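You operate a simulated robot arm through the tools that you are given. There is no shell and no other tool.

You run a simulated robot arm. Do the job below in one go: nothing can be reset, and whatever is moved stays where it is left.

JOB
The orange cylinder is empty: put the grey one in the cradle instead.
Fine: close its wheel, park the yellow coupling on its stub, put the orange cap on and stand it on the EMPTY ring; the grey one stays capped and closed; swing the cradle lever back. Set down upright: orange cylinder, grey cylinder. Where these are worked on the way, their far stop is far enough and under half their travel is too little: cradle lever.
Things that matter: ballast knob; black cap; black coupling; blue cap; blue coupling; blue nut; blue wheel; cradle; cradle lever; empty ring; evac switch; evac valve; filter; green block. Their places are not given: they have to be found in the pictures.

Only the result counts: the job must be done as asked and must still hold three seconds after the hand-in. Knocking over, shifting, dropping, spilling or breaking anything else fails it. A push-on lid holds only when it is set on centred and level and pressed home; a screw cap is set on level and turned clockwise until tight.

ROBOT AND FRAMES
A 7-joint arm with a two-finger parallel gripper, fixed in place. Base frame: the origin is at the foot of the arm, x ahead of it, y to its left, z up. Lengths are in mm, angles in degrees, forces in N, time in s.
Its first joint turns from -166.0 to 166.0 degrees. Payload 4.4 kg.
Tool frame: the origin (TCP) lies between the finger pads and is the grasp point; the fingertips stand 23 mm ahead of it; z points along the fingers, y is the line along which they close. Largest opening 94 mm; finger width 38, thickness 10; the body of the gripper, 54 by 96 mm, starts 39 mm behind the TCP.
Orientation is told as [roll, pitch, yaw] about the base's x, y, z axes, in that order, counted from this pose: with the fingers straight down and closing along the base's y, the tool's x points along the base's -x, its y along +y and its z along -z.

CONTROLS
- The arm moves only by the tool jog_arm. Its argument "series" is one flat list of numbers, 7 for each row, row after row: the turn, a rotation vector about the base's x, y, z in units of 45 degrees (1.0 is 45 degrees), then the shift along the base's x, y, z in units of 500 mm (1.0 is 500 mm), then the finger opening in mm, from 0 to 94. In form: [wx, wy, wz, x, y, z, grip, wx, wy, wz, x, y, z, grip, ...]. A call has 1 to 20 rows; each row is the pose to reach, as a shift and turn from the pose commanded when the call began. A call with a number of a shift or a turn outside -1 to 1 is refused whole. A row lasts 0.2 s, in which the tool goes at most 50 mm and 8.6 degrees; a call with a longer step from one row to the next is refused whole, and so is a gripper value outside its range. Where a pose cannot be reached the arm comes as near as it can. A force on the tool above 90 N (or 10 N above the force at the start of the call, whichever is more), or a blocked arm, ends the call early, and 0.2 s more pass. Each finger travels about 72 mm/s and halts on what it meets, pressing with about 31 N; the grip force reading is that of the motor and also rises with nothing between the fingers. The clock runs only during rows and for 0.2 s after the last one: add rows that repeat a pose to give the fingers time. The reply holds the time, the measured pose of the TCP, the force on the tool along the base axes, the opening and the grip force, in the units named above and with some noise, with the torque about the TCP (base axes, N m) and any sound that the robot's microphone picked up.
- Cameras (640 x 400 px; columns grow to the right, rows downward): "scene" is fixed at [209.7, -500.8, 1783]; the picture's right is [-0.92, -0.40, 0.00], its down [-0.35, 0.80, -0.49] and it looks along [0.20, -0.45, -0.87] (base axes); focal length 214 px, centre (320, 200). "wrist" rides on the gripper at [86, 16, -74] in the tool frame; the picture's right is [-0.18, 0.98, 0.00], its down [-0.58, -0.11, -0.81] and it looks along [-0.79, -0.15, 0.59] (tool axes); focal length 243 px, centre (320, 200).
- grab_frame(camera): a new picture of that camera. No time passes.
- locate(camera, pixels): for up to 12 pixels [column, row] of the newest picture of that camera ("zoom" is the newest enlarged one), the place [x, y, z] in the base frame of the surface seen there, good to about 3 mm, but the place of the scene camera against the robot may be out by one fixed shift of up to 25 mm in any direction. No time passes.
- inspect(camera, box): a new picture of the part [left, top, right, bottom] of that camera's present view, enlarged. No time passes.
- close_job(): hands the job in; it is judged then, once.

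Open the gripper and draw the arm clear of the work before you hand the job in, unless the task says otherwise.

The tools are called as name(argument=value, ...) on one line, values as JSON. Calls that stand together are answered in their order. jog_arm: Moves the arm, as the interface text tells. Its arguments: {"type":"object","properties":{"series":{"type":"array","items":{"type":"number"}}},"required":["series"]} The other tools are called the same way: grab_frame (camera) takes a picture; locate (camera, pixels) gives the place of the surface under pixels of a picture; inspect (camera, box) takes an enlarged picture of a part of a camera's view; close_job () hands the job in.

At the start:

```text
t: 0.0
tool_pos: [477.7, 398.1, 1374.7]
orientation: [0.1, 0.0, 0.0]
contact_force: [0.3, 1.0, -0.2]
wrist_torque: [0.01, 0.03, -0.02]
grip_width: 94.1
finger_force: 0.0
```

scene: 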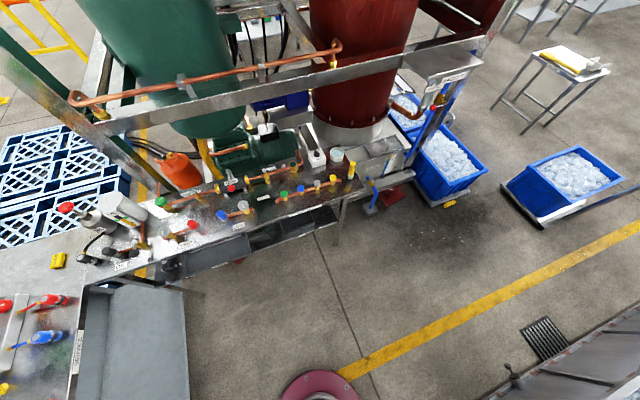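
wrist: 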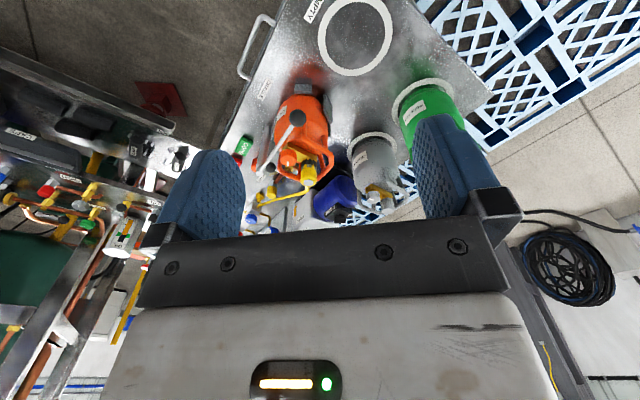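

The wrist view shows an orange cylinder around (300,130), with grey and green cylinders beside it, while the scene view shows other equipment. I'll take fresh and enlarged pictures to find everything.

grab_frame(camera="wrist")

inspect(camera="wrist", box=[220, 0, 500, 240])

inspect(camera="wrist", box=[0, 80, 240, 280])

inspect(camera="scene", box=[0, 180, 200, 400])

inspect(camera="scene", box=[130, 120, 390, 280])

```text
taken
```

wrist: 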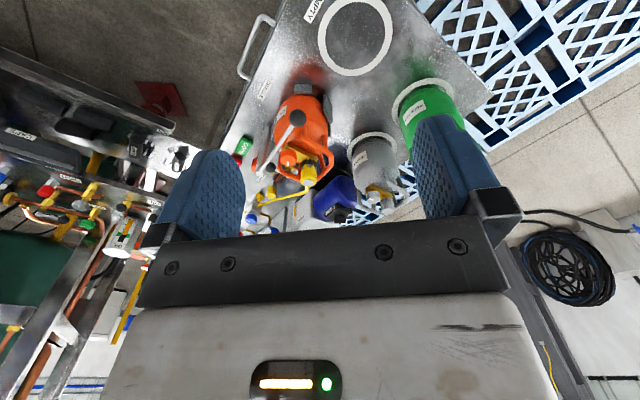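

```text
1.67 times, centred on (360, 120) of wrist
```

zoom: 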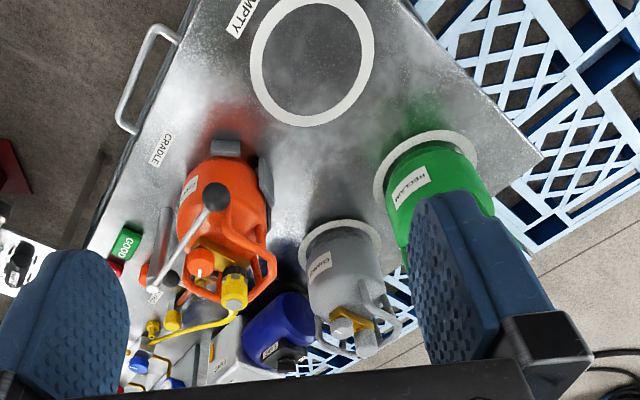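

```text
2.00 times, centred on (120, 180) of wrist
```

zoom: 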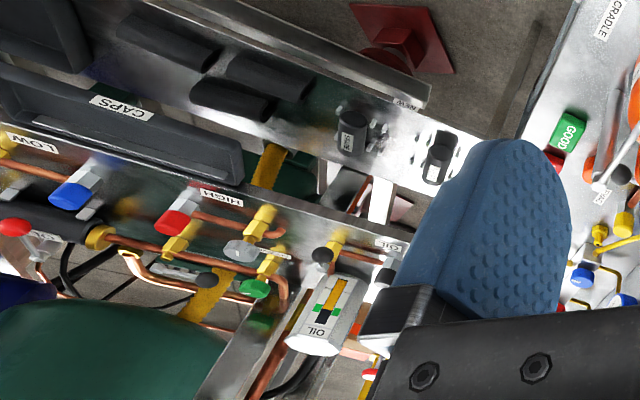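

```text
1.82 times, centred on (100, 290) of scene
```

zoom: 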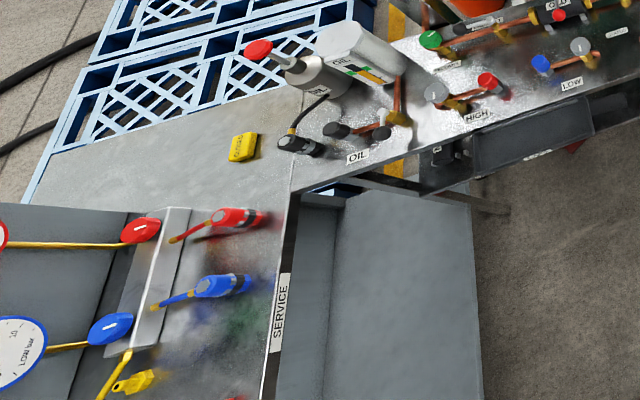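

```text
2.46 times, centred on (260, 200) of scene
```

zoom: 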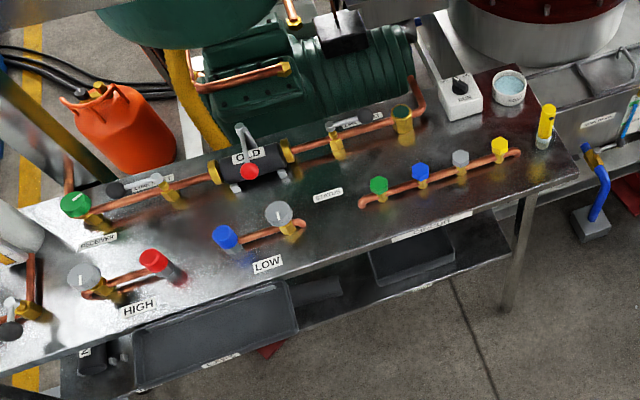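

The zoom shows the cylinder table: orange one in a cradle with a lever, a grey one, green one, and blue one. I'll locate the key points on the wrist picture.

locate(camera="wrist", pixels=[[355, 37], [296, 118], [288, 158], [309, 176], [377, 145], [370, 192], [425, 85], [240, 145], [265, 168], [330, 195], [255, 225], [300, 90]])

inspect(camera="wrist", box=[230, 70, 350, 145])

inspect(camera="wrist", box=[230, 130, 410, 242])

```text
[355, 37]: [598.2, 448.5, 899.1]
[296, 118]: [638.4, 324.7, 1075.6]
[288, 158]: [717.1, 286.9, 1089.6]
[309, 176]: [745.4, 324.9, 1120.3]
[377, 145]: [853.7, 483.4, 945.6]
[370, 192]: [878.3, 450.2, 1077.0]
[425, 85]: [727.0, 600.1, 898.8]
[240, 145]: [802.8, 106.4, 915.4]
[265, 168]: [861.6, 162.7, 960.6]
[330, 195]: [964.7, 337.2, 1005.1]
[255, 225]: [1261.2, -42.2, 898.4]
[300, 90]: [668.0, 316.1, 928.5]
```

```text
5.33 times, centred on (290, 108) of wrist
```

zoom: 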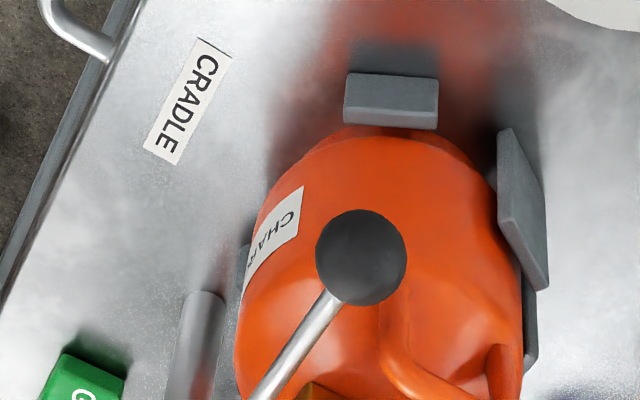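

```text
3.56 times, centred on (320, 186) of wrist
```

zoom: 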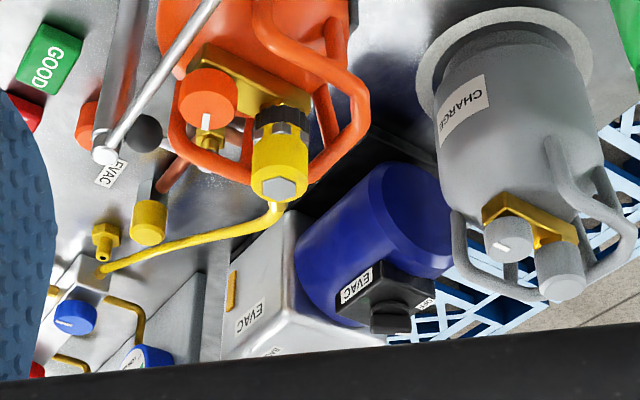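

Table top is at z≈899; orange cylinder near (700,310), grey at (840,480). I move toward y≈150, lower, to get a closer look at the orange cap, stub and evac area.

jog_arm(series=[0, 0, 0, 0, -0.07, -0.04, 94, 0, 0, 0, 0, -0.14, -0.08, 94, 0, 0, 0, 0, -0.21, -0.12, 94, 0, 0, 0, 0, -0.28, -0.16, 94, 0, 0, 0, 0, -0.35, -0.2, 94, 0, 0, 0, 0, -0.42, -0.24, 94, 0, 0, 0, 0, -0.49, -0.28, 94, 0, 0, 0, 0, -0.56, -0.32, 94, 0, 0, 0, 0, -0.56, -0.32, 94])

grab_frame(camera="wrist")

inspect(camera="wrist", box=[240, 0, 400, 110])

inspect(camera="wrist", box=[240, 100, 420, 220])

```text
t: 2.0
tool_pos: [476.6, 117.5, 1215.4]
orientation: [0.1, 0.0, 0.0]
contact_force: [0.5, -0.3, 0.5]
wrist_torque: [0.0, -0.01, -0.05]
grip_width: 94.3
finger_force: 0.0
```

```text
taken
```

wrist: 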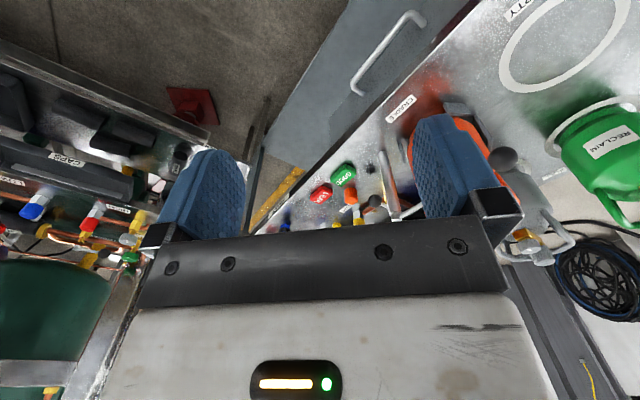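

```text
3.64 times, centred on (320, 55) of wrist
```

zoom: 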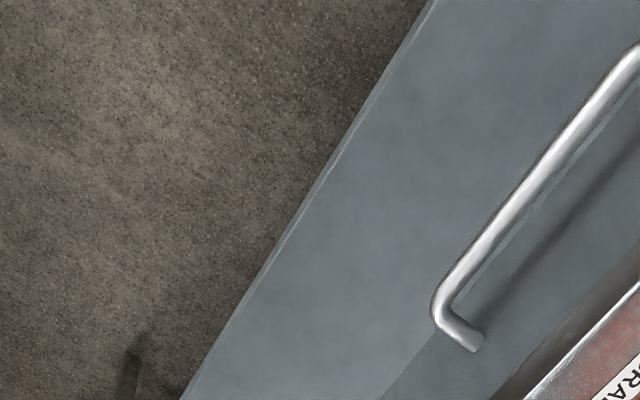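

```text
3.33 times, centred on (330, 160) of wrist
```

zoom: 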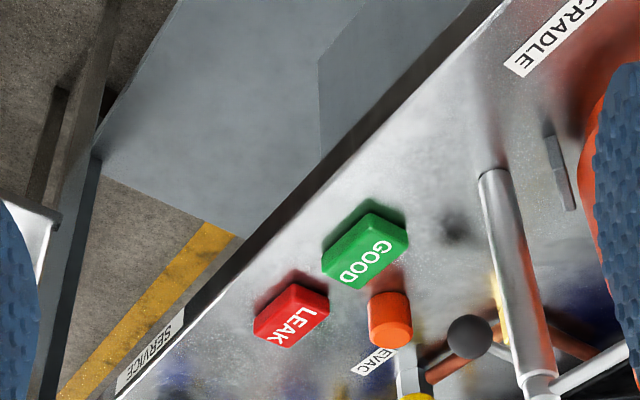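

The orange cap stands near full-frame (351,196), beside the EVAC label and the green GOOD block. I move higher and forward so the table is viewed more steeply.

jog_arm(series=[0, 0, 0, 0.07, 0.02, 0.05, 94, 0, 0, 0, 0.13, 0.04, 0.1, 94, 0, 0, 0, 0.19, 0.06, 0.15, 94, 0, 0, 0, 0.25, 0.08, 0.2, 94, 0, 0, 0, 0.32, 0.1, 0.24, 94, 0, 0, 0, 0.32, 0.1, 0.24, 94])

grab_frame(camera="wrist")

inspect(camera="wrist", box=[220, 20, 420, 145])

inspect(camera="wrist", box=[240, 130, 420, 242])

```text
t: 3.4
tool_pos: [636.3, 166.7, 1333.8]
orientation: [0.0, 0.0, 0.0]
contact_force: [0.1, 0.1, -0.4]
wrist_torque: [0.01, 0.01, -0.02]
grip_width: 93.9
finger_force: 0.1
```

```text
taken
```

wrist: 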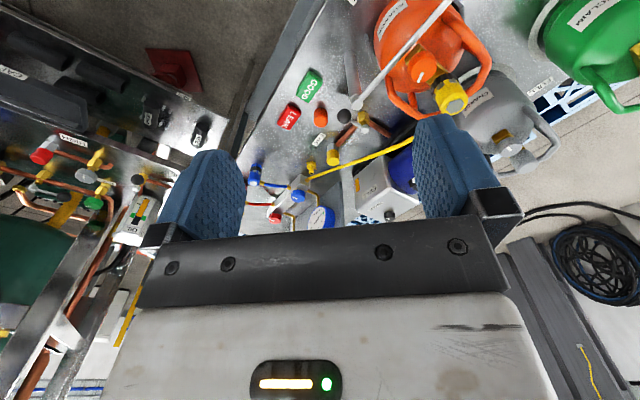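

```text
3.20 times, centred on (320, 82) of wrist
```

zoom: 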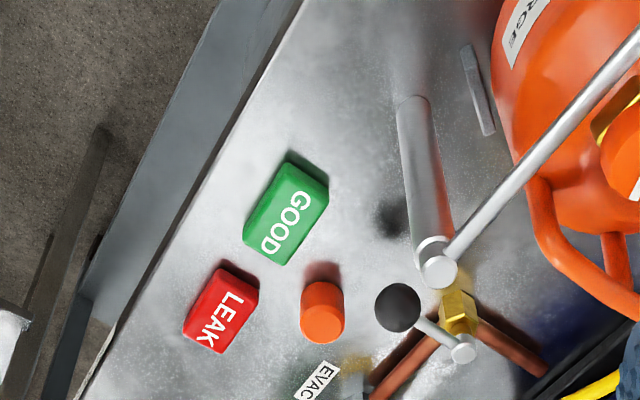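

```text
3.56 times, centred on (330, 186) of wrist
```

zoom: 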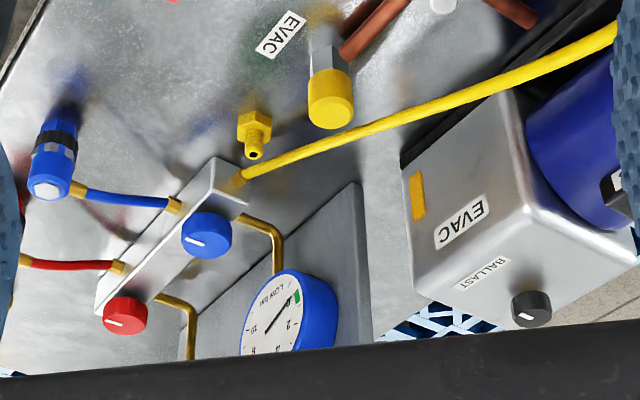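

Now I see the cap, the lever's post, the yellow hex stub (~(312,168)) and the blue coupling parked on its own stub. Locating these.

locate(camera="zoom", pixels=[[257, 150], [250, 125], [330, 110], [48, 185], [50, 130], [270, 40], [240, 180], [205, 242], [490, 70], [620, 30], [250, 155], [420, 330]])

locate(camera="wrist", pixels=[[320, 108], [320, 118], [344, 115], [358, 101], [349, 55], [422, 65], [452, 96], [310, 83], [423, 5], [405, 50], [408, 30], [508, 148]])

```text
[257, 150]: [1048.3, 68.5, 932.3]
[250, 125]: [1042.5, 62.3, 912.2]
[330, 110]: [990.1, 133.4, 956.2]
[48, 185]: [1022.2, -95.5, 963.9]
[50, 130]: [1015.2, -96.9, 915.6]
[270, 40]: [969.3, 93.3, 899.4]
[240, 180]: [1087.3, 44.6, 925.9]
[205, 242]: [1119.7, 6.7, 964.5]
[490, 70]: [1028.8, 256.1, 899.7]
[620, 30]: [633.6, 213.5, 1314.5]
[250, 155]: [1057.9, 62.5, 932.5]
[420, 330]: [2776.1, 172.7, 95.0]
```

```text
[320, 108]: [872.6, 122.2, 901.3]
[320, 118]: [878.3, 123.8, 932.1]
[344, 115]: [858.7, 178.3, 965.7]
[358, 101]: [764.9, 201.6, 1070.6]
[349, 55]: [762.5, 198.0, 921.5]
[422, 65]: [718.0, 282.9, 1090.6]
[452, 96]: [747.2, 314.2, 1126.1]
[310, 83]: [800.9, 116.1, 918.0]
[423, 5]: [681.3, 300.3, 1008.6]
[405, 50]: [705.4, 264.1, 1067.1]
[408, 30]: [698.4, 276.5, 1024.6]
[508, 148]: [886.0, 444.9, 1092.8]
```

The stub is at about (1045,65,930), the cap at (877,123,~935), lever post (763,200) with top at 1070, wheel (718,283,1090), coupling top (747,314,1126). I now move over the orange cylinder's valve for close-ups.

jog_arm(series=[0, 0, 0, 0.006, 0.07, -0.025, 94, 0, 0, 0, 0.012, 0.14, -0.05, 94, 0, 0, 0, 0.018, 0.21, -0.08, 94, 0, 0, 0, 0.024, 0.284, -0.11, 94, 0, 0, 0, 0.024, 0.284, -0.11, 94])

grab_frame(camera="wrist")

inspect(camera="wrist", box=[240, 0, 420, 112])

inspect(camera="wrist", box=[240, 110, 420, 222])

```text
t: 4.6
tool_pos: [647.1, 307.4, 1278.3]
orientation: [0.0, 0.0, 0.0]
contact_force: [0.2, -0.1, 0.5]
wrist_torque: [-0.01, 0.0, 0.01]
grip_width: 94.0
finger_force: 0.0
```

```text
taken
```

wrist: 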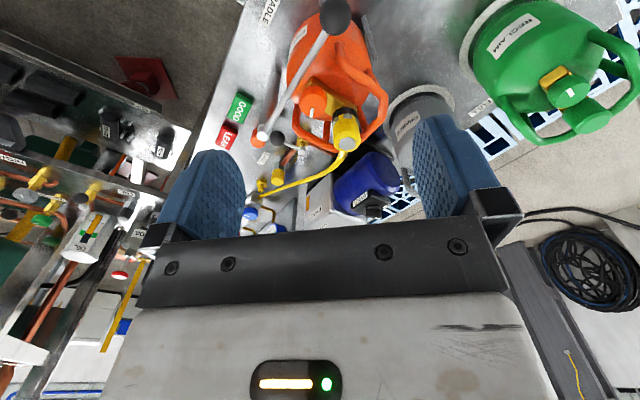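

```text
3.56 times, centred on (330, 56) of wrist
```

zoom: 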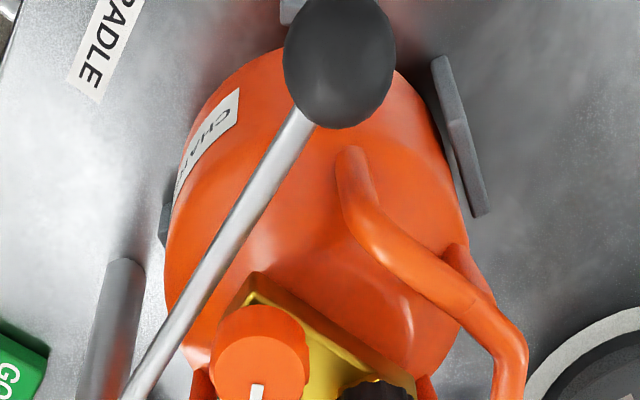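

```text
3.56 times, centred on (330, 166) of wrist
```

zoom: 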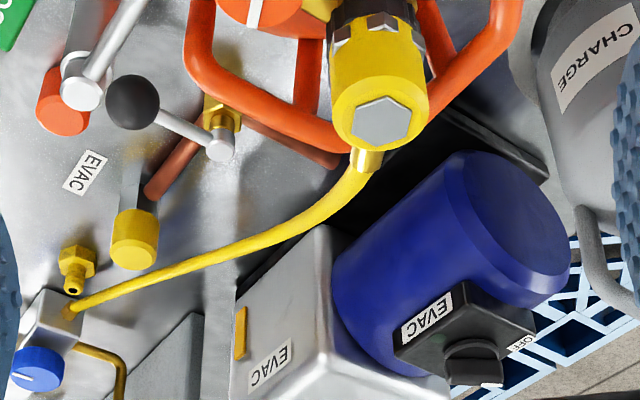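

I see the yellow coupling (hex on top, knurled dark ring), valve block, wheel with white mark, two tube handles. I locate points on those parts.

locate(camera="zoom", pixels=[[380, 125], [380, 70], [375, 30], [410, 20], [365, 160], [490, 30], [440, 60], [330, 130], [215, 70], [310, 80], [200, 20], [75, 255]])

locate(camera="wrist", pixels=[[313, 99], [314, 106], [310, 82], [334, 92], [345, 105], [335, 18], [383, 99], [365, 76], [338, 47], [383, 60], [262, 135], [300, 60]])

inspect(camera="wrist", box=[290, 70, 390, 132])

inspect(camera="wrist", box=[500, 20, 640, 110])

```text
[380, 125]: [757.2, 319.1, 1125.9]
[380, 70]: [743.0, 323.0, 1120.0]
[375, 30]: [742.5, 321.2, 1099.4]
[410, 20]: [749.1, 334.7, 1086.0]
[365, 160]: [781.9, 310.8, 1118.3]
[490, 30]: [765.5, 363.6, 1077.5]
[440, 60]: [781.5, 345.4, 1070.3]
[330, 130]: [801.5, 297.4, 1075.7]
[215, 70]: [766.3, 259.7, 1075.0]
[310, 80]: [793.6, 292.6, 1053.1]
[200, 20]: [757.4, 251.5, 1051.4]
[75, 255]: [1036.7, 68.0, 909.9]
```

```text
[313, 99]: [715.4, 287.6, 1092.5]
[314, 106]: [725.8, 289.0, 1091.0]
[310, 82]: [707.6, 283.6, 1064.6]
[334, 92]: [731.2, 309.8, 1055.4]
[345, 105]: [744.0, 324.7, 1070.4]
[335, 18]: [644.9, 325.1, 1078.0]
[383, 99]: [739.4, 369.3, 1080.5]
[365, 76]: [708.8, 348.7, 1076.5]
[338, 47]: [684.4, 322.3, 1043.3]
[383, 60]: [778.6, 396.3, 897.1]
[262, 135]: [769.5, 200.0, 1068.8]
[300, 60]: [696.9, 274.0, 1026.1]
```

```text
6.40 times, centred on (340, 101) of wrist
```

zoom: 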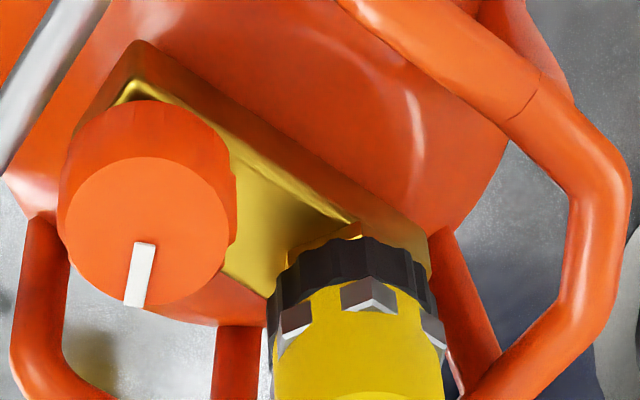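

```text
4.44 times, centred on (570, 65) of wrist
```

zoom: 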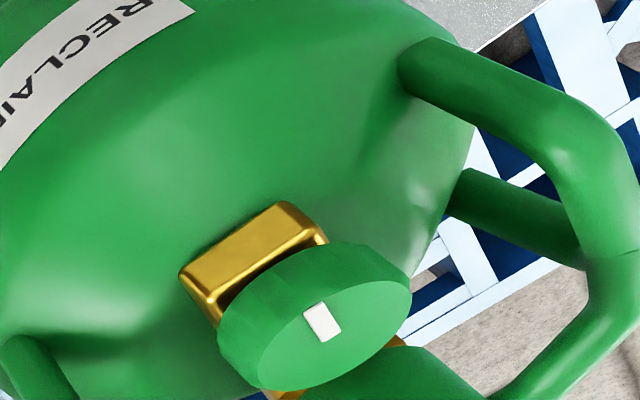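

The claw-like lugs on the coupling aren't clear yet. I pitch the tool so the wrist camera looks straight down on the orange cylinder from above.

jog_arm(series=[0, 0.12, 0, 0.05, -0.006, -0.01, 94, 0, 0.24, 0, 0.1, -0.012, -0.02, 94, 0, 0.36, 0, 0.15, -0.018, -0.04, 94, 0, 0.48, 0, 0.2, -0.024, -0.06, 94, 0, 0.6, 0, 0.256, -0.032, -0.07, 94, 0, 0.6, 0, 0.256, -0.032, -0.07, 94])

grab_frame(camera="wrist")

inspect(camera="wrist", box=[230, 20, 430, 145])

inspect(camera="wrist", box=[400, 0, 640, 150])

```text
t: 6.0
tool_pos: [776.8, 293.5, 1245.2]
orientation: [0.0, 27.1, 0.0]
contact_force: [0.0, 0.2, 0.6]
wrist_torque: [0.02, -0.02, 0.01]
grip_width: 94.0
finger_force: 0.1
```

```text
taken
```

wrist: 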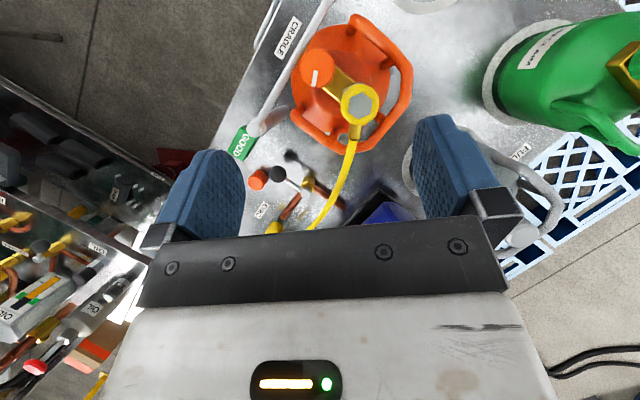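

```text
3.20 times, centred on (330, 82) of wrist
```

zoom: 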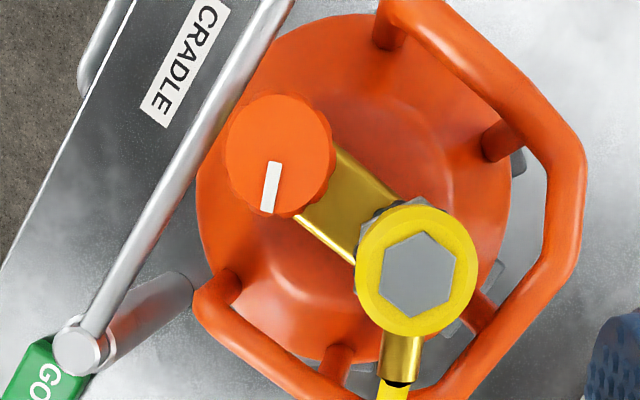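

```text
2.67 times, centred on (520, 75) of wrist
```

zoom: 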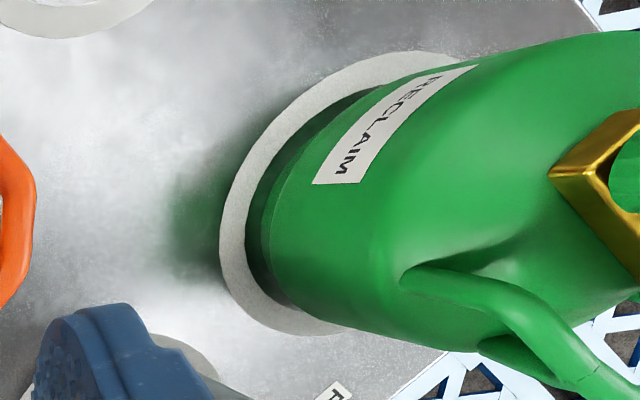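

A clean overhead view: the handle is an open tube collar with posts, the wheel's white mark, and the coupling with hex top. I'll locate their points precisely.

locate(camera="zoom", pixels=[[278, 150], [272, 190], [418, 275], [405, 360], [470, 30], [560, 150], [560, 230], [480, 365], [250, 335], [345, 380], [205, 295], [395, 10]])

locate(camera="zoom", pixels=[[255, 120], [235, 170], [330, 170], [360, 270], [475, 270], [418, 205], [418, 335], [350, 210], [80, 345], [200, 150], [400, 150], [300, 40]])

```text
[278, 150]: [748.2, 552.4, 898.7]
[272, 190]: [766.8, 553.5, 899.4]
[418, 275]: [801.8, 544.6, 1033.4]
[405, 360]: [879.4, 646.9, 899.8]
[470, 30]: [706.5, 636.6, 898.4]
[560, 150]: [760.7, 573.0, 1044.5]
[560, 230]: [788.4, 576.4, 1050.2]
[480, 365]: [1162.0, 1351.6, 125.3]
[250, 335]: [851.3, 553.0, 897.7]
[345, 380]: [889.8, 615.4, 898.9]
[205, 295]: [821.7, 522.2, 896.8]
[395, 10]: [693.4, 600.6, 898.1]
```

```text
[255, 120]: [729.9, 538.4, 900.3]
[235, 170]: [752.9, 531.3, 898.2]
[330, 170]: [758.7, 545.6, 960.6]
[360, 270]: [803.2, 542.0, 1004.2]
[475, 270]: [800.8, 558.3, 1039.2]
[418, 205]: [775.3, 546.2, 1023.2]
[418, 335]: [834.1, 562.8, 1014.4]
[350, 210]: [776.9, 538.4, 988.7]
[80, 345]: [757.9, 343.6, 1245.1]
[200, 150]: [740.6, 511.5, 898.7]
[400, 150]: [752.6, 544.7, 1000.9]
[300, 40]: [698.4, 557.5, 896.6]
```

That used the green zoom; I retake the orange zoom and locate again.

inspect(camera="wrist", box=[230, 20, 430, 145])

locate(camera="zoom", pixels=[[278, 150], [270, 195], [418, 275], [405, 360], [470, 30], [560, 150], [560, 230], [480, 365], [250, 335], [345, 385], [205, 295], [395, 10]])

locate(camera="zoom", pixels=[[278, 105], [235, 155], [325, 150], [366, 270], [470, 270], [418, 215], [418, 325], [345, 210], [80, 345], [200, 150], [420, 170], [300, 40]])

```text
3.20 times, centred on (330, 82) of wrist
```

zoom: 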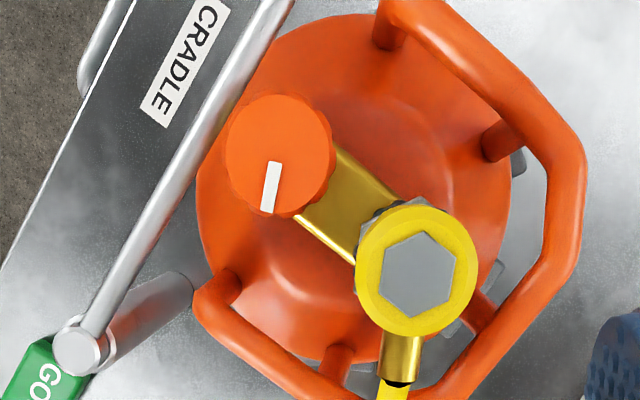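

```text
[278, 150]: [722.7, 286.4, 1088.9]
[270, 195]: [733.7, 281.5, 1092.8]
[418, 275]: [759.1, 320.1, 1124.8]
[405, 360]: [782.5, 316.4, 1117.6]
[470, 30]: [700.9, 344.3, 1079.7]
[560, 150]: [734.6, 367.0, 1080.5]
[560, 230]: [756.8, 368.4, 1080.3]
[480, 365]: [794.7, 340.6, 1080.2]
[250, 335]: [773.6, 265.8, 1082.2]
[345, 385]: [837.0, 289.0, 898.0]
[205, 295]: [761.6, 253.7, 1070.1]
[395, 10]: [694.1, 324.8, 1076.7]
```

```text
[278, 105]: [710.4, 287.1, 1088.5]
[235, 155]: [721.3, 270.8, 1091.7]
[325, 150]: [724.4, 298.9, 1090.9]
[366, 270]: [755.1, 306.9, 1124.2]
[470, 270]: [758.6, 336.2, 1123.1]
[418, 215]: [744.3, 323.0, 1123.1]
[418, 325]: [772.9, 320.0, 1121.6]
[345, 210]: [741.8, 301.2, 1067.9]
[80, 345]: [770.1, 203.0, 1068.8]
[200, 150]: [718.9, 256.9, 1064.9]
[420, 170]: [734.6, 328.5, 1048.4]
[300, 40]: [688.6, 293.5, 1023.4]
```

Coupling axis ≈(758,320), top 1124; wheel axis ≈(723,286), top 1091; collar tube top ≈1080 with two straight parallel sides. I need a close side look at the coupling's lugs, so I move the camera down on the -x side.

jog_arm(series=[0, -0.12, 0, -0.03, 0.01, -0.035, 60, 0, -0.24, 0, -0.06, 0.02, -0.07, 60, 0, -0.36, 0, -0.09, 0.03, -0.105, 60, 0, -0.48, 0, -0.12, 0.04, -0.14, 60, 0, -0.6, 0, -0.144, 0.04, -0.178, 60, 0, -0.6, 0, -0.144, 0.04, -0.178, 60])

grab_frame(camera="wrist")

inspect(camera="wrist", box=[260, 130, 390, 212])

inspect(camera="wrist", box=[380, 60, 540, 160])

```text
t: 7.4
tool_pos: [705.6, 315.0, 1155.7]
orientation: [0.0, 0.0, 0.0]
contact_force: [-0.3, -0.2, -0.5]
wrist_torque: [0.0, 0.0, 0.0]
grip_width: 59.9
finger_force: 0.0
```

```text
taken
```

wrist: 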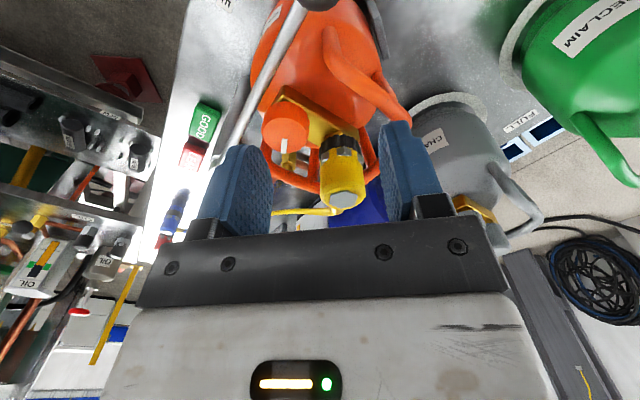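

```text
4.88 times, centred on (325, 171) of wrist
```

zoom: 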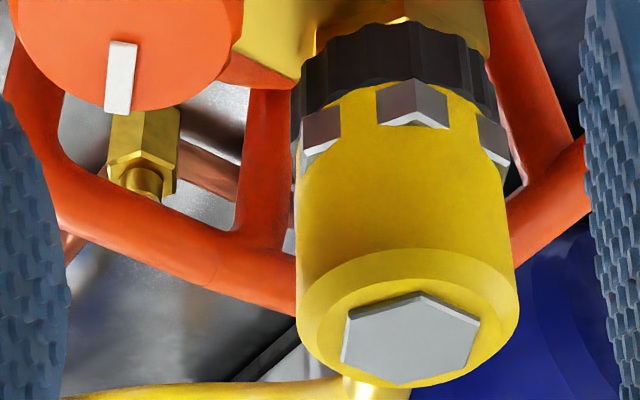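

```text
4.00 times, centred on (460, 110) of wrist
```

zoom: 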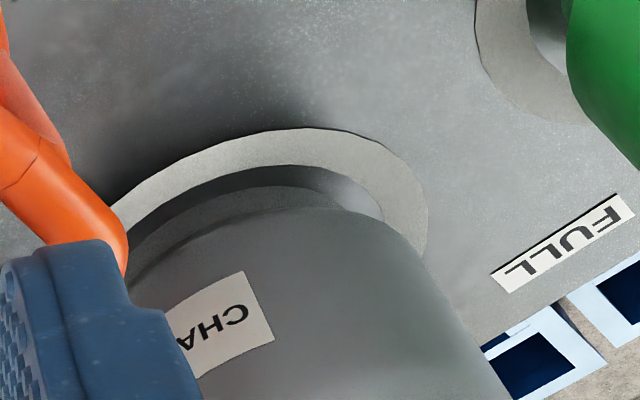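

The coupling has a yellow body over a dark knurled ring with silver jaws; it seems a quick coupler. Next I look at the grey cylinder (≈(880,450)) to see its capped valve and closed wheel mark.

jog_arm(series=[0, 0, 0, 0, 0.0, 0.09, 94, 0, 0, 0, 0.04, 0.06, 0.14, 94, 0, 0, 0, 0.09, 0.12, 0.18, 94, 0, 0, 0, 0.14, 0.18, 0.2, 94, 0, 0, 0, 0.18, 0.24, 0.2, 94, 0, 0, 0, 0.22, 0.29, 0.2, 94, 0, 0, 0, 0.22, 0.29, 0.2, 94])

grab_frame(camera="wrist")

inspect(camera="wrist", box=[250, 60, 410, 160])

```text
t: 9.0
tool_pos: [813.5, 459.3, 1255.4]
orientation: [0.0, -0.1, 0.0]
contact_force: [0.9, 0.7, -0.5]
wrist_torque: [0.0, 0.02, -0.02]
grip_width: 94.0
finger_force: 0.0
```

```text
taken
```

wrist: 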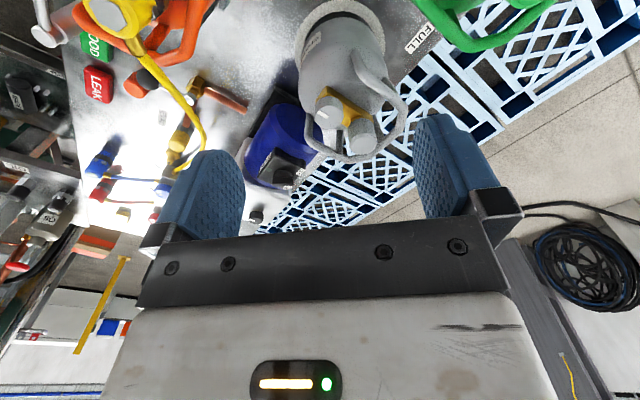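

```text
4.00 times, centred on (330, 110) of wrist
```

zoom: 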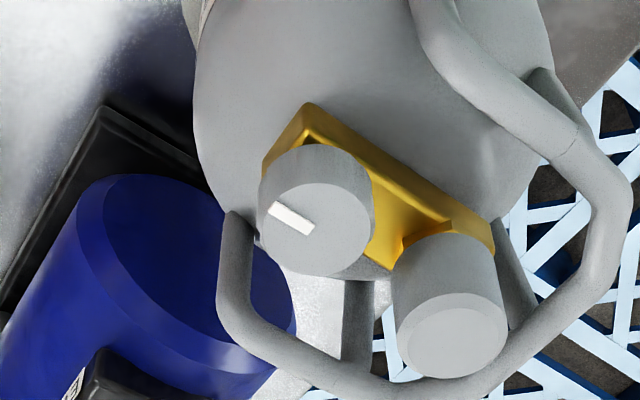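

Grey's valve, wheel and cap are clear; I locate these plus the collar.

locate(camera="zoom", pixels=[[315, 235], [290, 215], [273, 207], [456, 335], [420, 300], [450, 270], [485, 290], [590, 130], [610, 200], [550, 320], [300, 370], [232, 290]])

locate(camera="zoom", pixels=[[470, 60], [540, 110], [395, 215], [340, 150], [300, 120], [320, 180], [400, 340], [505, 340], [456, 375], [456, 305], [370, 240], [265, 235]])

```text
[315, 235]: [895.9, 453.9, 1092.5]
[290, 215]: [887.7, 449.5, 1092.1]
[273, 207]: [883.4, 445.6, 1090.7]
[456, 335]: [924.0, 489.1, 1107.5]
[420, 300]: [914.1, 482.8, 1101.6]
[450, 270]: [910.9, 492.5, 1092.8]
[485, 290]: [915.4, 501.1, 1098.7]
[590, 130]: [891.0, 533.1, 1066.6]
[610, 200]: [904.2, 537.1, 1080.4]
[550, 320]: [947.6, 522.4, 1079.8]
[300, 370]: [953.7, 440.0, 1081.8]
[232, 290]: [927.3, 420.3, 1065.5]
```

```text
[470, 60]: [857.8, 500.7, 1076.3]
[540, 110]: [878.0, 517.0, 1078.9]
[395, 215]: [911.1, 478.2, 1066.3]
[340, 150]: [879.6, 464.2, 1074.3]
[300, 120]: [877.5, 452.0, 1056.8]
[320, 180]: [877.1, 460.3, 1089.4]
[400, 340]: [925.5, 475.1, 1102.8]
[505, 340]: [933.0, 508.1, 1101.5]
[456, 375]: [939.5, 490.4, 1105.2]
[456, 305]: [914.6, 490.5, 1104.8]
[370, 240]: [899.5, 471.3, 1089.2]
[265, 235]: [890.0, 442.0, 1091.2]
```

Grey: axis ≈(907,473), wheel mark points away from the outlet when closed, cap top ≈1106. That is 1023 mm from the base axis, so I test the reach over it with yaw -45 (closing perpendicular to the valve line).

jog_arm(series=[0, 0, 0, 0.06, 0.01, 0, 94, 0, 0, 0, 0.12, 0.02, 0, 94, 0, 0, 0, 0.182, 0.028, 0, 94, 0, 0, 0, 0.182, 0.028, -0.08, 94, 0, 0, 0, 0.182, 0.028, -0.13, 94, 0, 0, 0, 0.182, 0.028, -0.13, 94])

```text
t: 10.4
tool_pos: [903.9, 472.9, 1189.8]
orientation: [-0.1, -0.1, 0.1]
contact_force: [0.0, 0.0, 0.7]
wrist_torque: [0.0, 0.01, -0.03]
grip_width: 94.0
finger_force: 0.0
```

Reach is fine there (903.9,472.9). Now I head for the orange wheel at (723,285.5): move above it while yawing by +45.

jog_arm(series=[0, 0, 0.12, -0.04, -0.04, 0.04, 60, 0, 0, 0.25, -0.1, -0.1, 0.04, 60, 0, 0, 0.4, -0.16, -0.16, 0.04, 60, 0, 0, 0.55, -0.22, -0.22, 0.04, 44, 0, 0, 0.7, -0.28, -0.28, 0.04, 44, 0, 0, 0.85, -0.33, -0.33, 0.02, 44, 0, 0, 1.0, -0.367, -0.375, 0, 44, 0, 0, 1.0, -0.367, -0.375, 0, 44])

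grab_frame(camera="wrist")

```text
t: 12.2
tool_pos: [721.3, 286.4, 1190.3]
orientation: [0.1, 0.1, 45.1]
contact_force: [0.3, 0.1, 0.1]
wrist_torque: [0.05, -0.03, -0.02]
grip_width: 43.8
finger_force: 0.1
```

```text
taken
```

wrist: 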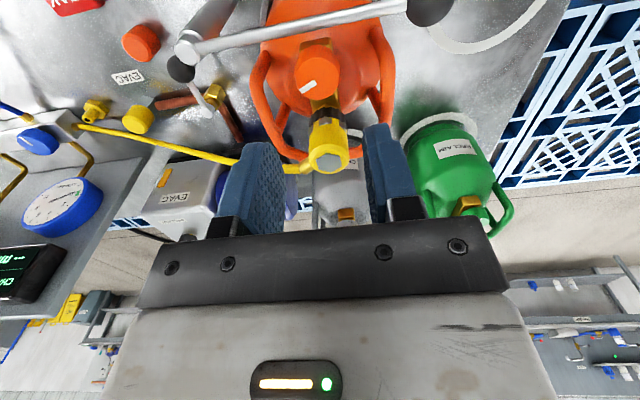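

From this side I get a symmetric view of the orange valve. I zoom and locate to refine wheel and collar positions.

inspect(camera="wrist", box=[240, 30, 400, 180])

locate(camera="wrist", pixels=[[315, 82], [295, 75], [337, 75], [316, 97], [316, 60], [328, 158], [262, 95], [262, 130], [382, 50], [384, 90], [295, 153], [290, 20]])

```text
2.67 times, centred on (320, 105) of wrist
```

zoom: 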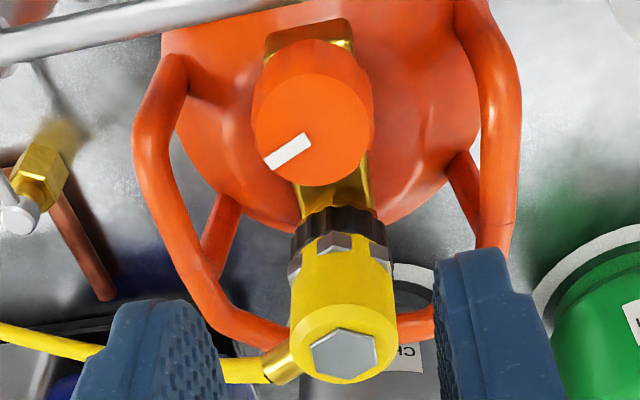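

```text
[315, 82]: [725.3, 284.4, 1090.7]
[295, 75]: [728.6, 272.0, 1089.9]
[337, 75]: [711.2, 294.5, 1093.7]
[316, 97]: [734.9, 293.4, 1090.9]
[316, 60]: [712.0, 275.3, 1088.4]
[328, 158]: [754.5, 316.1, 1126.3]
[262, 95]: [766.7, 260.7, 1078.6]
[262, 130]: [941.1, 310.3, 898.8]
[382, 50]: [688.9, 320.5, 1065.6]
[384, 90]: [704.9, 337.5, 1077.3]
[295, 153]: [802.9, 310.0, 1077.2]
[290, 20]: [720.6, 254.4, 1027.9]
```

Wheel centre ≈(722.5,285). I yaw to +75 and descend so the tips reach z≈1074 around the wheel, then close.

jog_arm(series=[0, 0, 0.17, 0, 0, 0, 44, 0, 0, 0.34, 0, 0, 0, 44, 0, 0, 0.51, 0, 0, 0, 44, 0, 0, 0.667, -0.001, -0.001, 0, 44, 0, 0, 0.667, -0.001, -0.001, -0.06, 44, 0, 0, 0.667, -0.001, -0.001, -0.12, 44, 0, 0, 0.667, -0.001, -0.001, -0.16, 44, 0, 0, 0.667, -0.001, -0.001, -0.188, 44, 0, 0, 0.667, -0.001, -0.001, -0.188, 44])

grab_frame(camera="wrist")

```text
t: 14.2
tool_pos: [720.3, 285.7, 1096.4]
orientation: [-0.1, 0.0, 75.0]
contact_force: [0.0, 0.2, 0.2]
wrist_torque: [0.0, -0.02, -0.01]
grip_width: 44.1
finger_force: 0.1
```

```text
taken
```

wrist: 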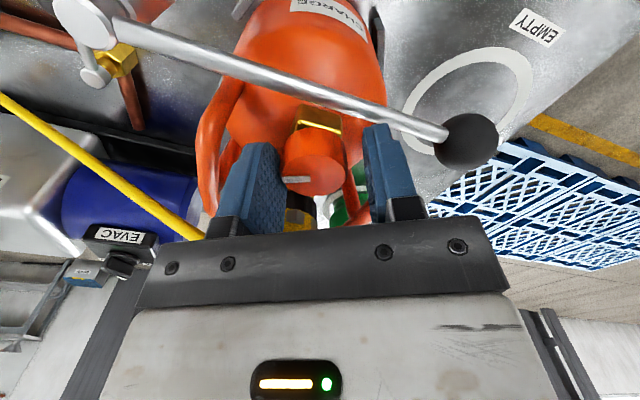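

The wheel is between the fingers. I close on it and see the readings.

jog_arm(series=[0, 0, 0, 0.004, 0, 0, 30, 0, 0, 0, 0.004, 0, 0, 20, 0, 0, 0, 0.004, 0, 0, 20])

grab_frame(camera="wrist")

```text
t: 15.0
tool_pos: [723.6, 286.4, 1096.8]
orientation: [0.0, -0.1, 75.0]
contact_force: [-6.6, -5.3, 5.8]
wrist_torque: [-0.51, 0.49, 0.03]
grip_width: 33.6
finger_force: 30.2
```

```text
taken
```

wrist: 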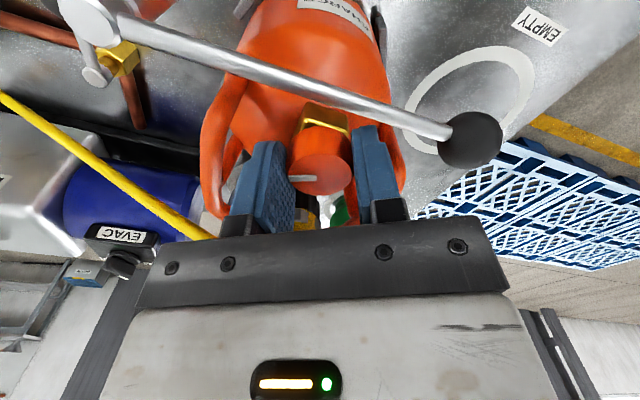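

Gripped at 33.6 mm. Now I turn clockwise (negative wz) 45° and watch the torque.

jog_arm(series=[0, 0, -0.15, -0.002, -0.001, 0, 20, 0, 0, -0.3, -0.002, -0.001, 0, 20, 0, 0, -0.45, -0.002, -0.001, 0, 20, 0, 0, -0.6, -0.002, -0.001, 0, 20, 0, 0, -0.75, -0.002, -0.001, 0, 20, 0, 0, -0.9, -0.002, -0.001, 0, 20, 0, 0, -1.0, -0.002, -0.001, 0, 20])

grab_frame(camera="wrist")

```text
t: 16.6
tool_pos: [723.3, 284.5, 1095.6]
orientation: [-0.1, 0.1, 29.9]
contact_force: [-1.0, -1.0, -0.4]
wrist_torque: [-0.22, 0.32, 0.0]
grip_width: 33.3
finger_force: 30.6
```

```text
taken
```

wrist: 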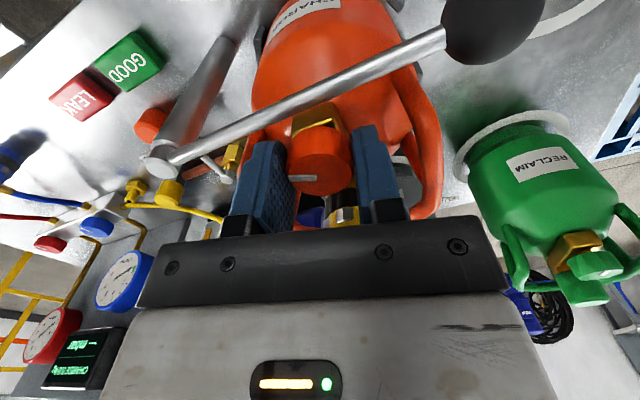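

The wheel followed (mark unchanged relative to the fingers), no torque yet. Another 45° clockwise.

jog_arm(series=[0, 0, -0.15, 0, 0, 0, 20, 0, 0, -0.3, 0, 0, 0, 20, 0, 0, -0.45, 0, 0, 0, 20, 0, 0, -0.6, 0, 0, 0, 20, 0, 0, -0.75, 0, 0, 0, 20, 0, 0, -0.9, 0, 0, 0, 20, 0, 0, -1.0, 0, 0, 0, 20])

jog_arm(series=[0, 0, -0.1, 0, 0, 0, 20, 0, 0, -0.2, 0, 0, 0, 20, 0, 0, -0.3, 0, 0, 0, 20, 0, 0, -0.4, 0, 0, 0, 20, 0, 0, -0.5, 0, 0, 0, 20, 0, 0, -0.6, 0, 0, 0, 20, 0, 0, -0.6, 0, 0, 0, 20])

grab_frame(camera="wrist")

```text
t: 18.2
tool_pos: [723.2, 284.3, 1095.8]
orientation: [0.0, 0.0, -15.0]
contact_force: [-0.5, 1.1, -0.5]
wrist_torque: [0.06, 0.1, 0.1]
grip_width: 33.4
finger_force: 31.0
```

```text
t: 19.8
tool_pos: [723.2, 285.1, 1097.5]
orientation: [-0.1, 0.0, -42.0]
contact_force: [-2.9, 2.5, 5.8]
wrist_torque: [-0.14, 0.13, 0.03]
grip_width: 33.8
finger_force: 31.2
```

```text
taken
```

wrist: 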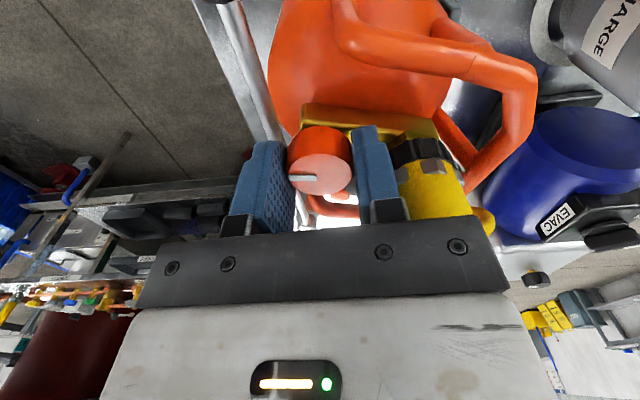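

Turned 117° in all; the mark now points about opposite to the outlet, as on the closed grey one. I turn a bit further to feel for the stop.

jog_arm(series=[0, 0, -0.08, 0, 0, 0, 20, 0, 0, -0.16, 0, 0, 0, 20, 0, 0, -0.24, 0, 0, 0, 20, 0, 0, -0.32, 0, 0, 0, 20, 0, 0, -0.32, 0, 0, 0, 20])

inspect(camera="wrist", box=[220, 80, 480, 240])

```text
t: 21.0
tool_pos: [722.9, 285.9, 1096.6]
orientation: [-0.1, 0.0, -56.4]
contact_force: [-2.0, 9.2, 4.4]
wrist_torque: [0.61, -0.09, 0.47]
grip_width: 33.5
finger_force: 31.8
```

```text
2.46 times, centred on (350, 160) of wrist
```

zoom: 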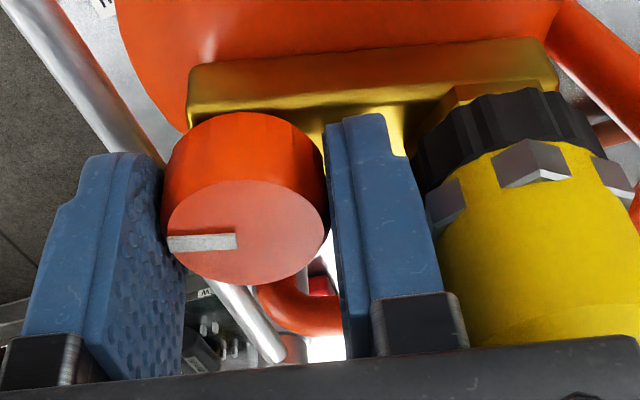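

Torque about z is now 0.47 N·m, which suggests the stop. I turn a little more to see whether it slips or keeps going.

jog_arm(series=[0, 0, -0.08, 0, 0, 0, 20, 0, 0, -0.16, 0, 0, 0, 20, 0, 0, -0.24, 0, 0, 0, 20, 0, 0, -0.24, 0, 0, 0, 20])

inspect(camera="wrist", box=[220, 80, 480, 240])

```text
t: 22.0
tool_pos: [722.8, 283.1, 1096.5]
orientation: [0.0, 0.0, -67.2]
contact_force: [-2.5, 2.3, -0.2]
wrist_torque: [-0.09, 0.06, 0.27]
grip_width: 33.8
finger_force: 31.0
```

```text
2.46 times, centred on (350, 160) of wrist
```

zoom: 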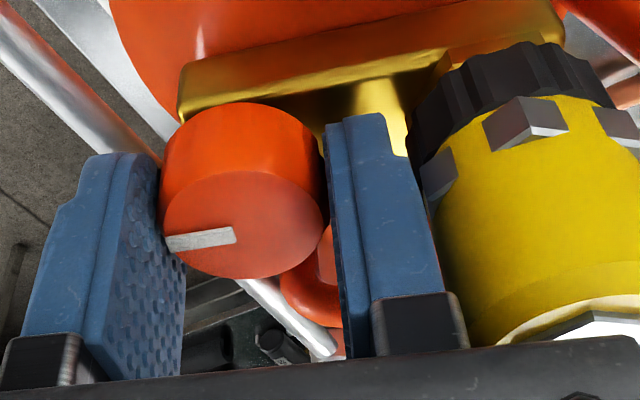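

The mark now tilts relative to the fingers (slipping), so the wheel is at its stop. I open just a little (coupling is close) and lift straight up.

jog_arm(series=[0, 0, 0, 0, 0, 0, 36, 0, 0, 0, 0, 0, 0, 36, 0, 0, 0, 0, 0, 0.03, 36, 0, 0, 0, 0, 0, 0.1, 36, 0, 0, 0, 0, 0, 0.19, 36, 0, 0, 0, 0, 0, 0.24, 50, 0, 0, 0, 0, 0, 0.24, 50])

grab_frame(camera="wrist")

```text
t: 23.6
tool_pos: [722.3, 284.5, 1215.5]
orientation: [-0.1, 0.0, -67.2]
contact_force: [0.3, -0.6, -0.3]
wrist_torque: [-0.02, -0.01, 0.01]
grip_width: 50.0
finger_force: 0.0
```

```text
taken
```

wrist: 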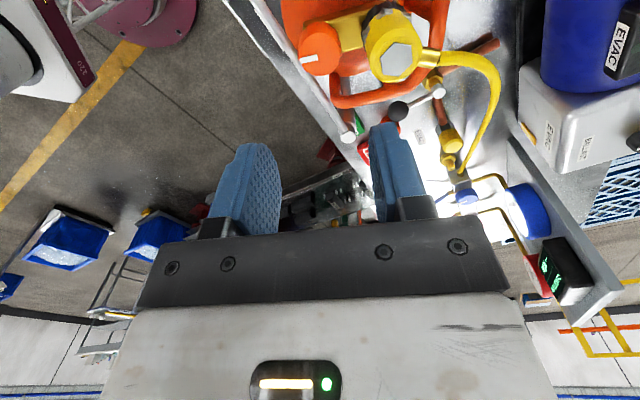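

Clear of the wheel. I zoom on it to confirm the mark direction relative to the valve bar.

inspect(camera="wrist", box=[280, 0, 440, 100])

locate(camera="zoom", pixels=[[92, 233], [155, 210], [120, 225], [490, 230], [405, 230], [560, 215], [400, 370], [640, 380], [480, 160], [140, 160], [195, 180], [470, 270]])

```text
4.00 times, centred on (360, 50) of wrist
```

zoom: 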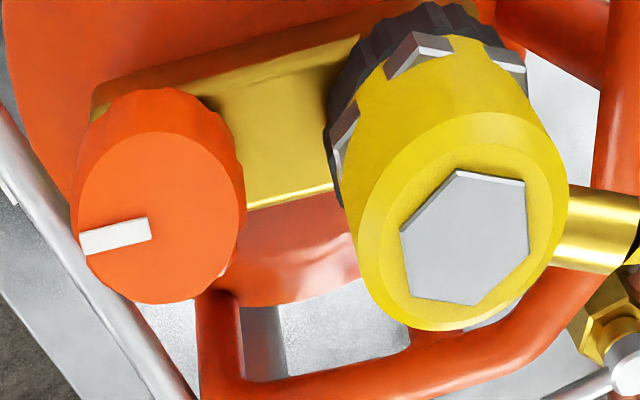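

```text
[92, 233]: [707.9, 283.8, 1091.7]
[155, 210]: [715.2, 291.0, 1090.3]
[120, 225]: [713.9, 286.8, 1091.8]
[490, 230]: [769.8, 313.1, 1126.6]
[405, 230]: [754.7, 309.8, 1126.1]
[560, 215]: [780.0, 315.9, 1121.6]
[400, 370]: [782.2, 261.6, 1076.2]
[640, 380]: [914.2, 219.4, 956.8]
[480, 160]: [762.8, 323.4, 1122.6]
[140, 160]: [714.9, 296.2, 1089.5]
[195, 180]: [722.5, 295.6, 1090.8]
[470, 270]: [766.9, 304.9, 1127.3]
```

Both wheels' marks point away from the outlet, so the orange wheel is closed; the cylinder itself turned ~20° clockwise in the cradle. Next I test the reach at the yellow stub (1042,65), turning yaw back to 0 on the way.

jog_arm(series=[0, 0, 0.15, 0.05, -0.035, 0.0, 60, 0, 0, 0.3, 0.1, -0.07, 0.0, 60, 0, 0, 0.45, 0.15, -0.11, 0.0, 60, 0, 0, 0.6, 0.2, -0.145, 0.0, 60, 0, 0, 0.75, 0.25, -0.18, 0.0, 60, 0, 0, 0.9, 0.29, -0.22, 0.0, 60, 0, 0, 1.0, 0.33, -0.26, 0.0, 60, 0, 0, 1.0, 0.33, -0.26, 0.0, 60])

jog_arm(series=[0, 0, 0.12, 0.05, -0.04, 0.0, 60, 0, 0, 0.24, 0.1, -0.08, -0.03, 60, 0, 0, 0.36, 0.15, -0.12, -0.06, 60, 0, 0, 0.49, 0.2, -0.16, -0.1, 60, 0, 0, 0.493, 0.25, -0.178, -0.14, 60, 0, 0, 0.493, 0.3, -0.178, -0.18, 60, 0, 0, 0.493, 0.31, -0.178, -0.22, 60, 0, 0, 0.493, 0.31, -0.178, -0.22, 60])

grab_frame(camera="wrist")

```text
t: 25.4
tool_pos: [886.3, 154.3, 1216.7]
orientation: [0.0, 0.0, -22.1]
contact_force: [-0.1, -0.2, 1.0]
wrist_torque: [0.02, 0.01, 0.02]
grip_width: 60.0
finger_force: 0.0
```

```text
t: 27.2
tool_pos: [1043.8, 65.6, 1105.6]
orientation: [-0.1, 0.0, 0.1]
contact_force: [0.0, -0.1, -0.9]
wrist_torque: [0.0, 0.02, 0.01]
grip_width: 60.0
finger_force: 0.0
```

```text
taken
```

wrist: 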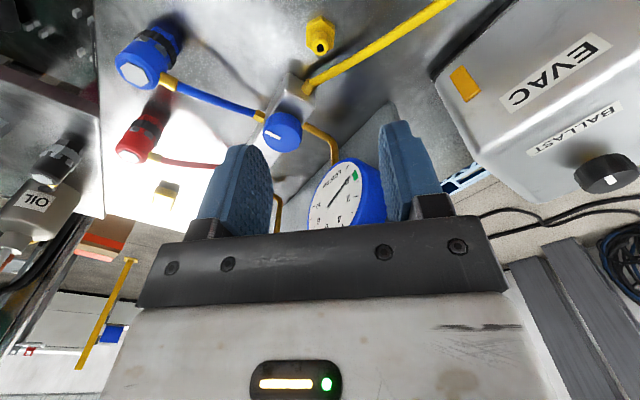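

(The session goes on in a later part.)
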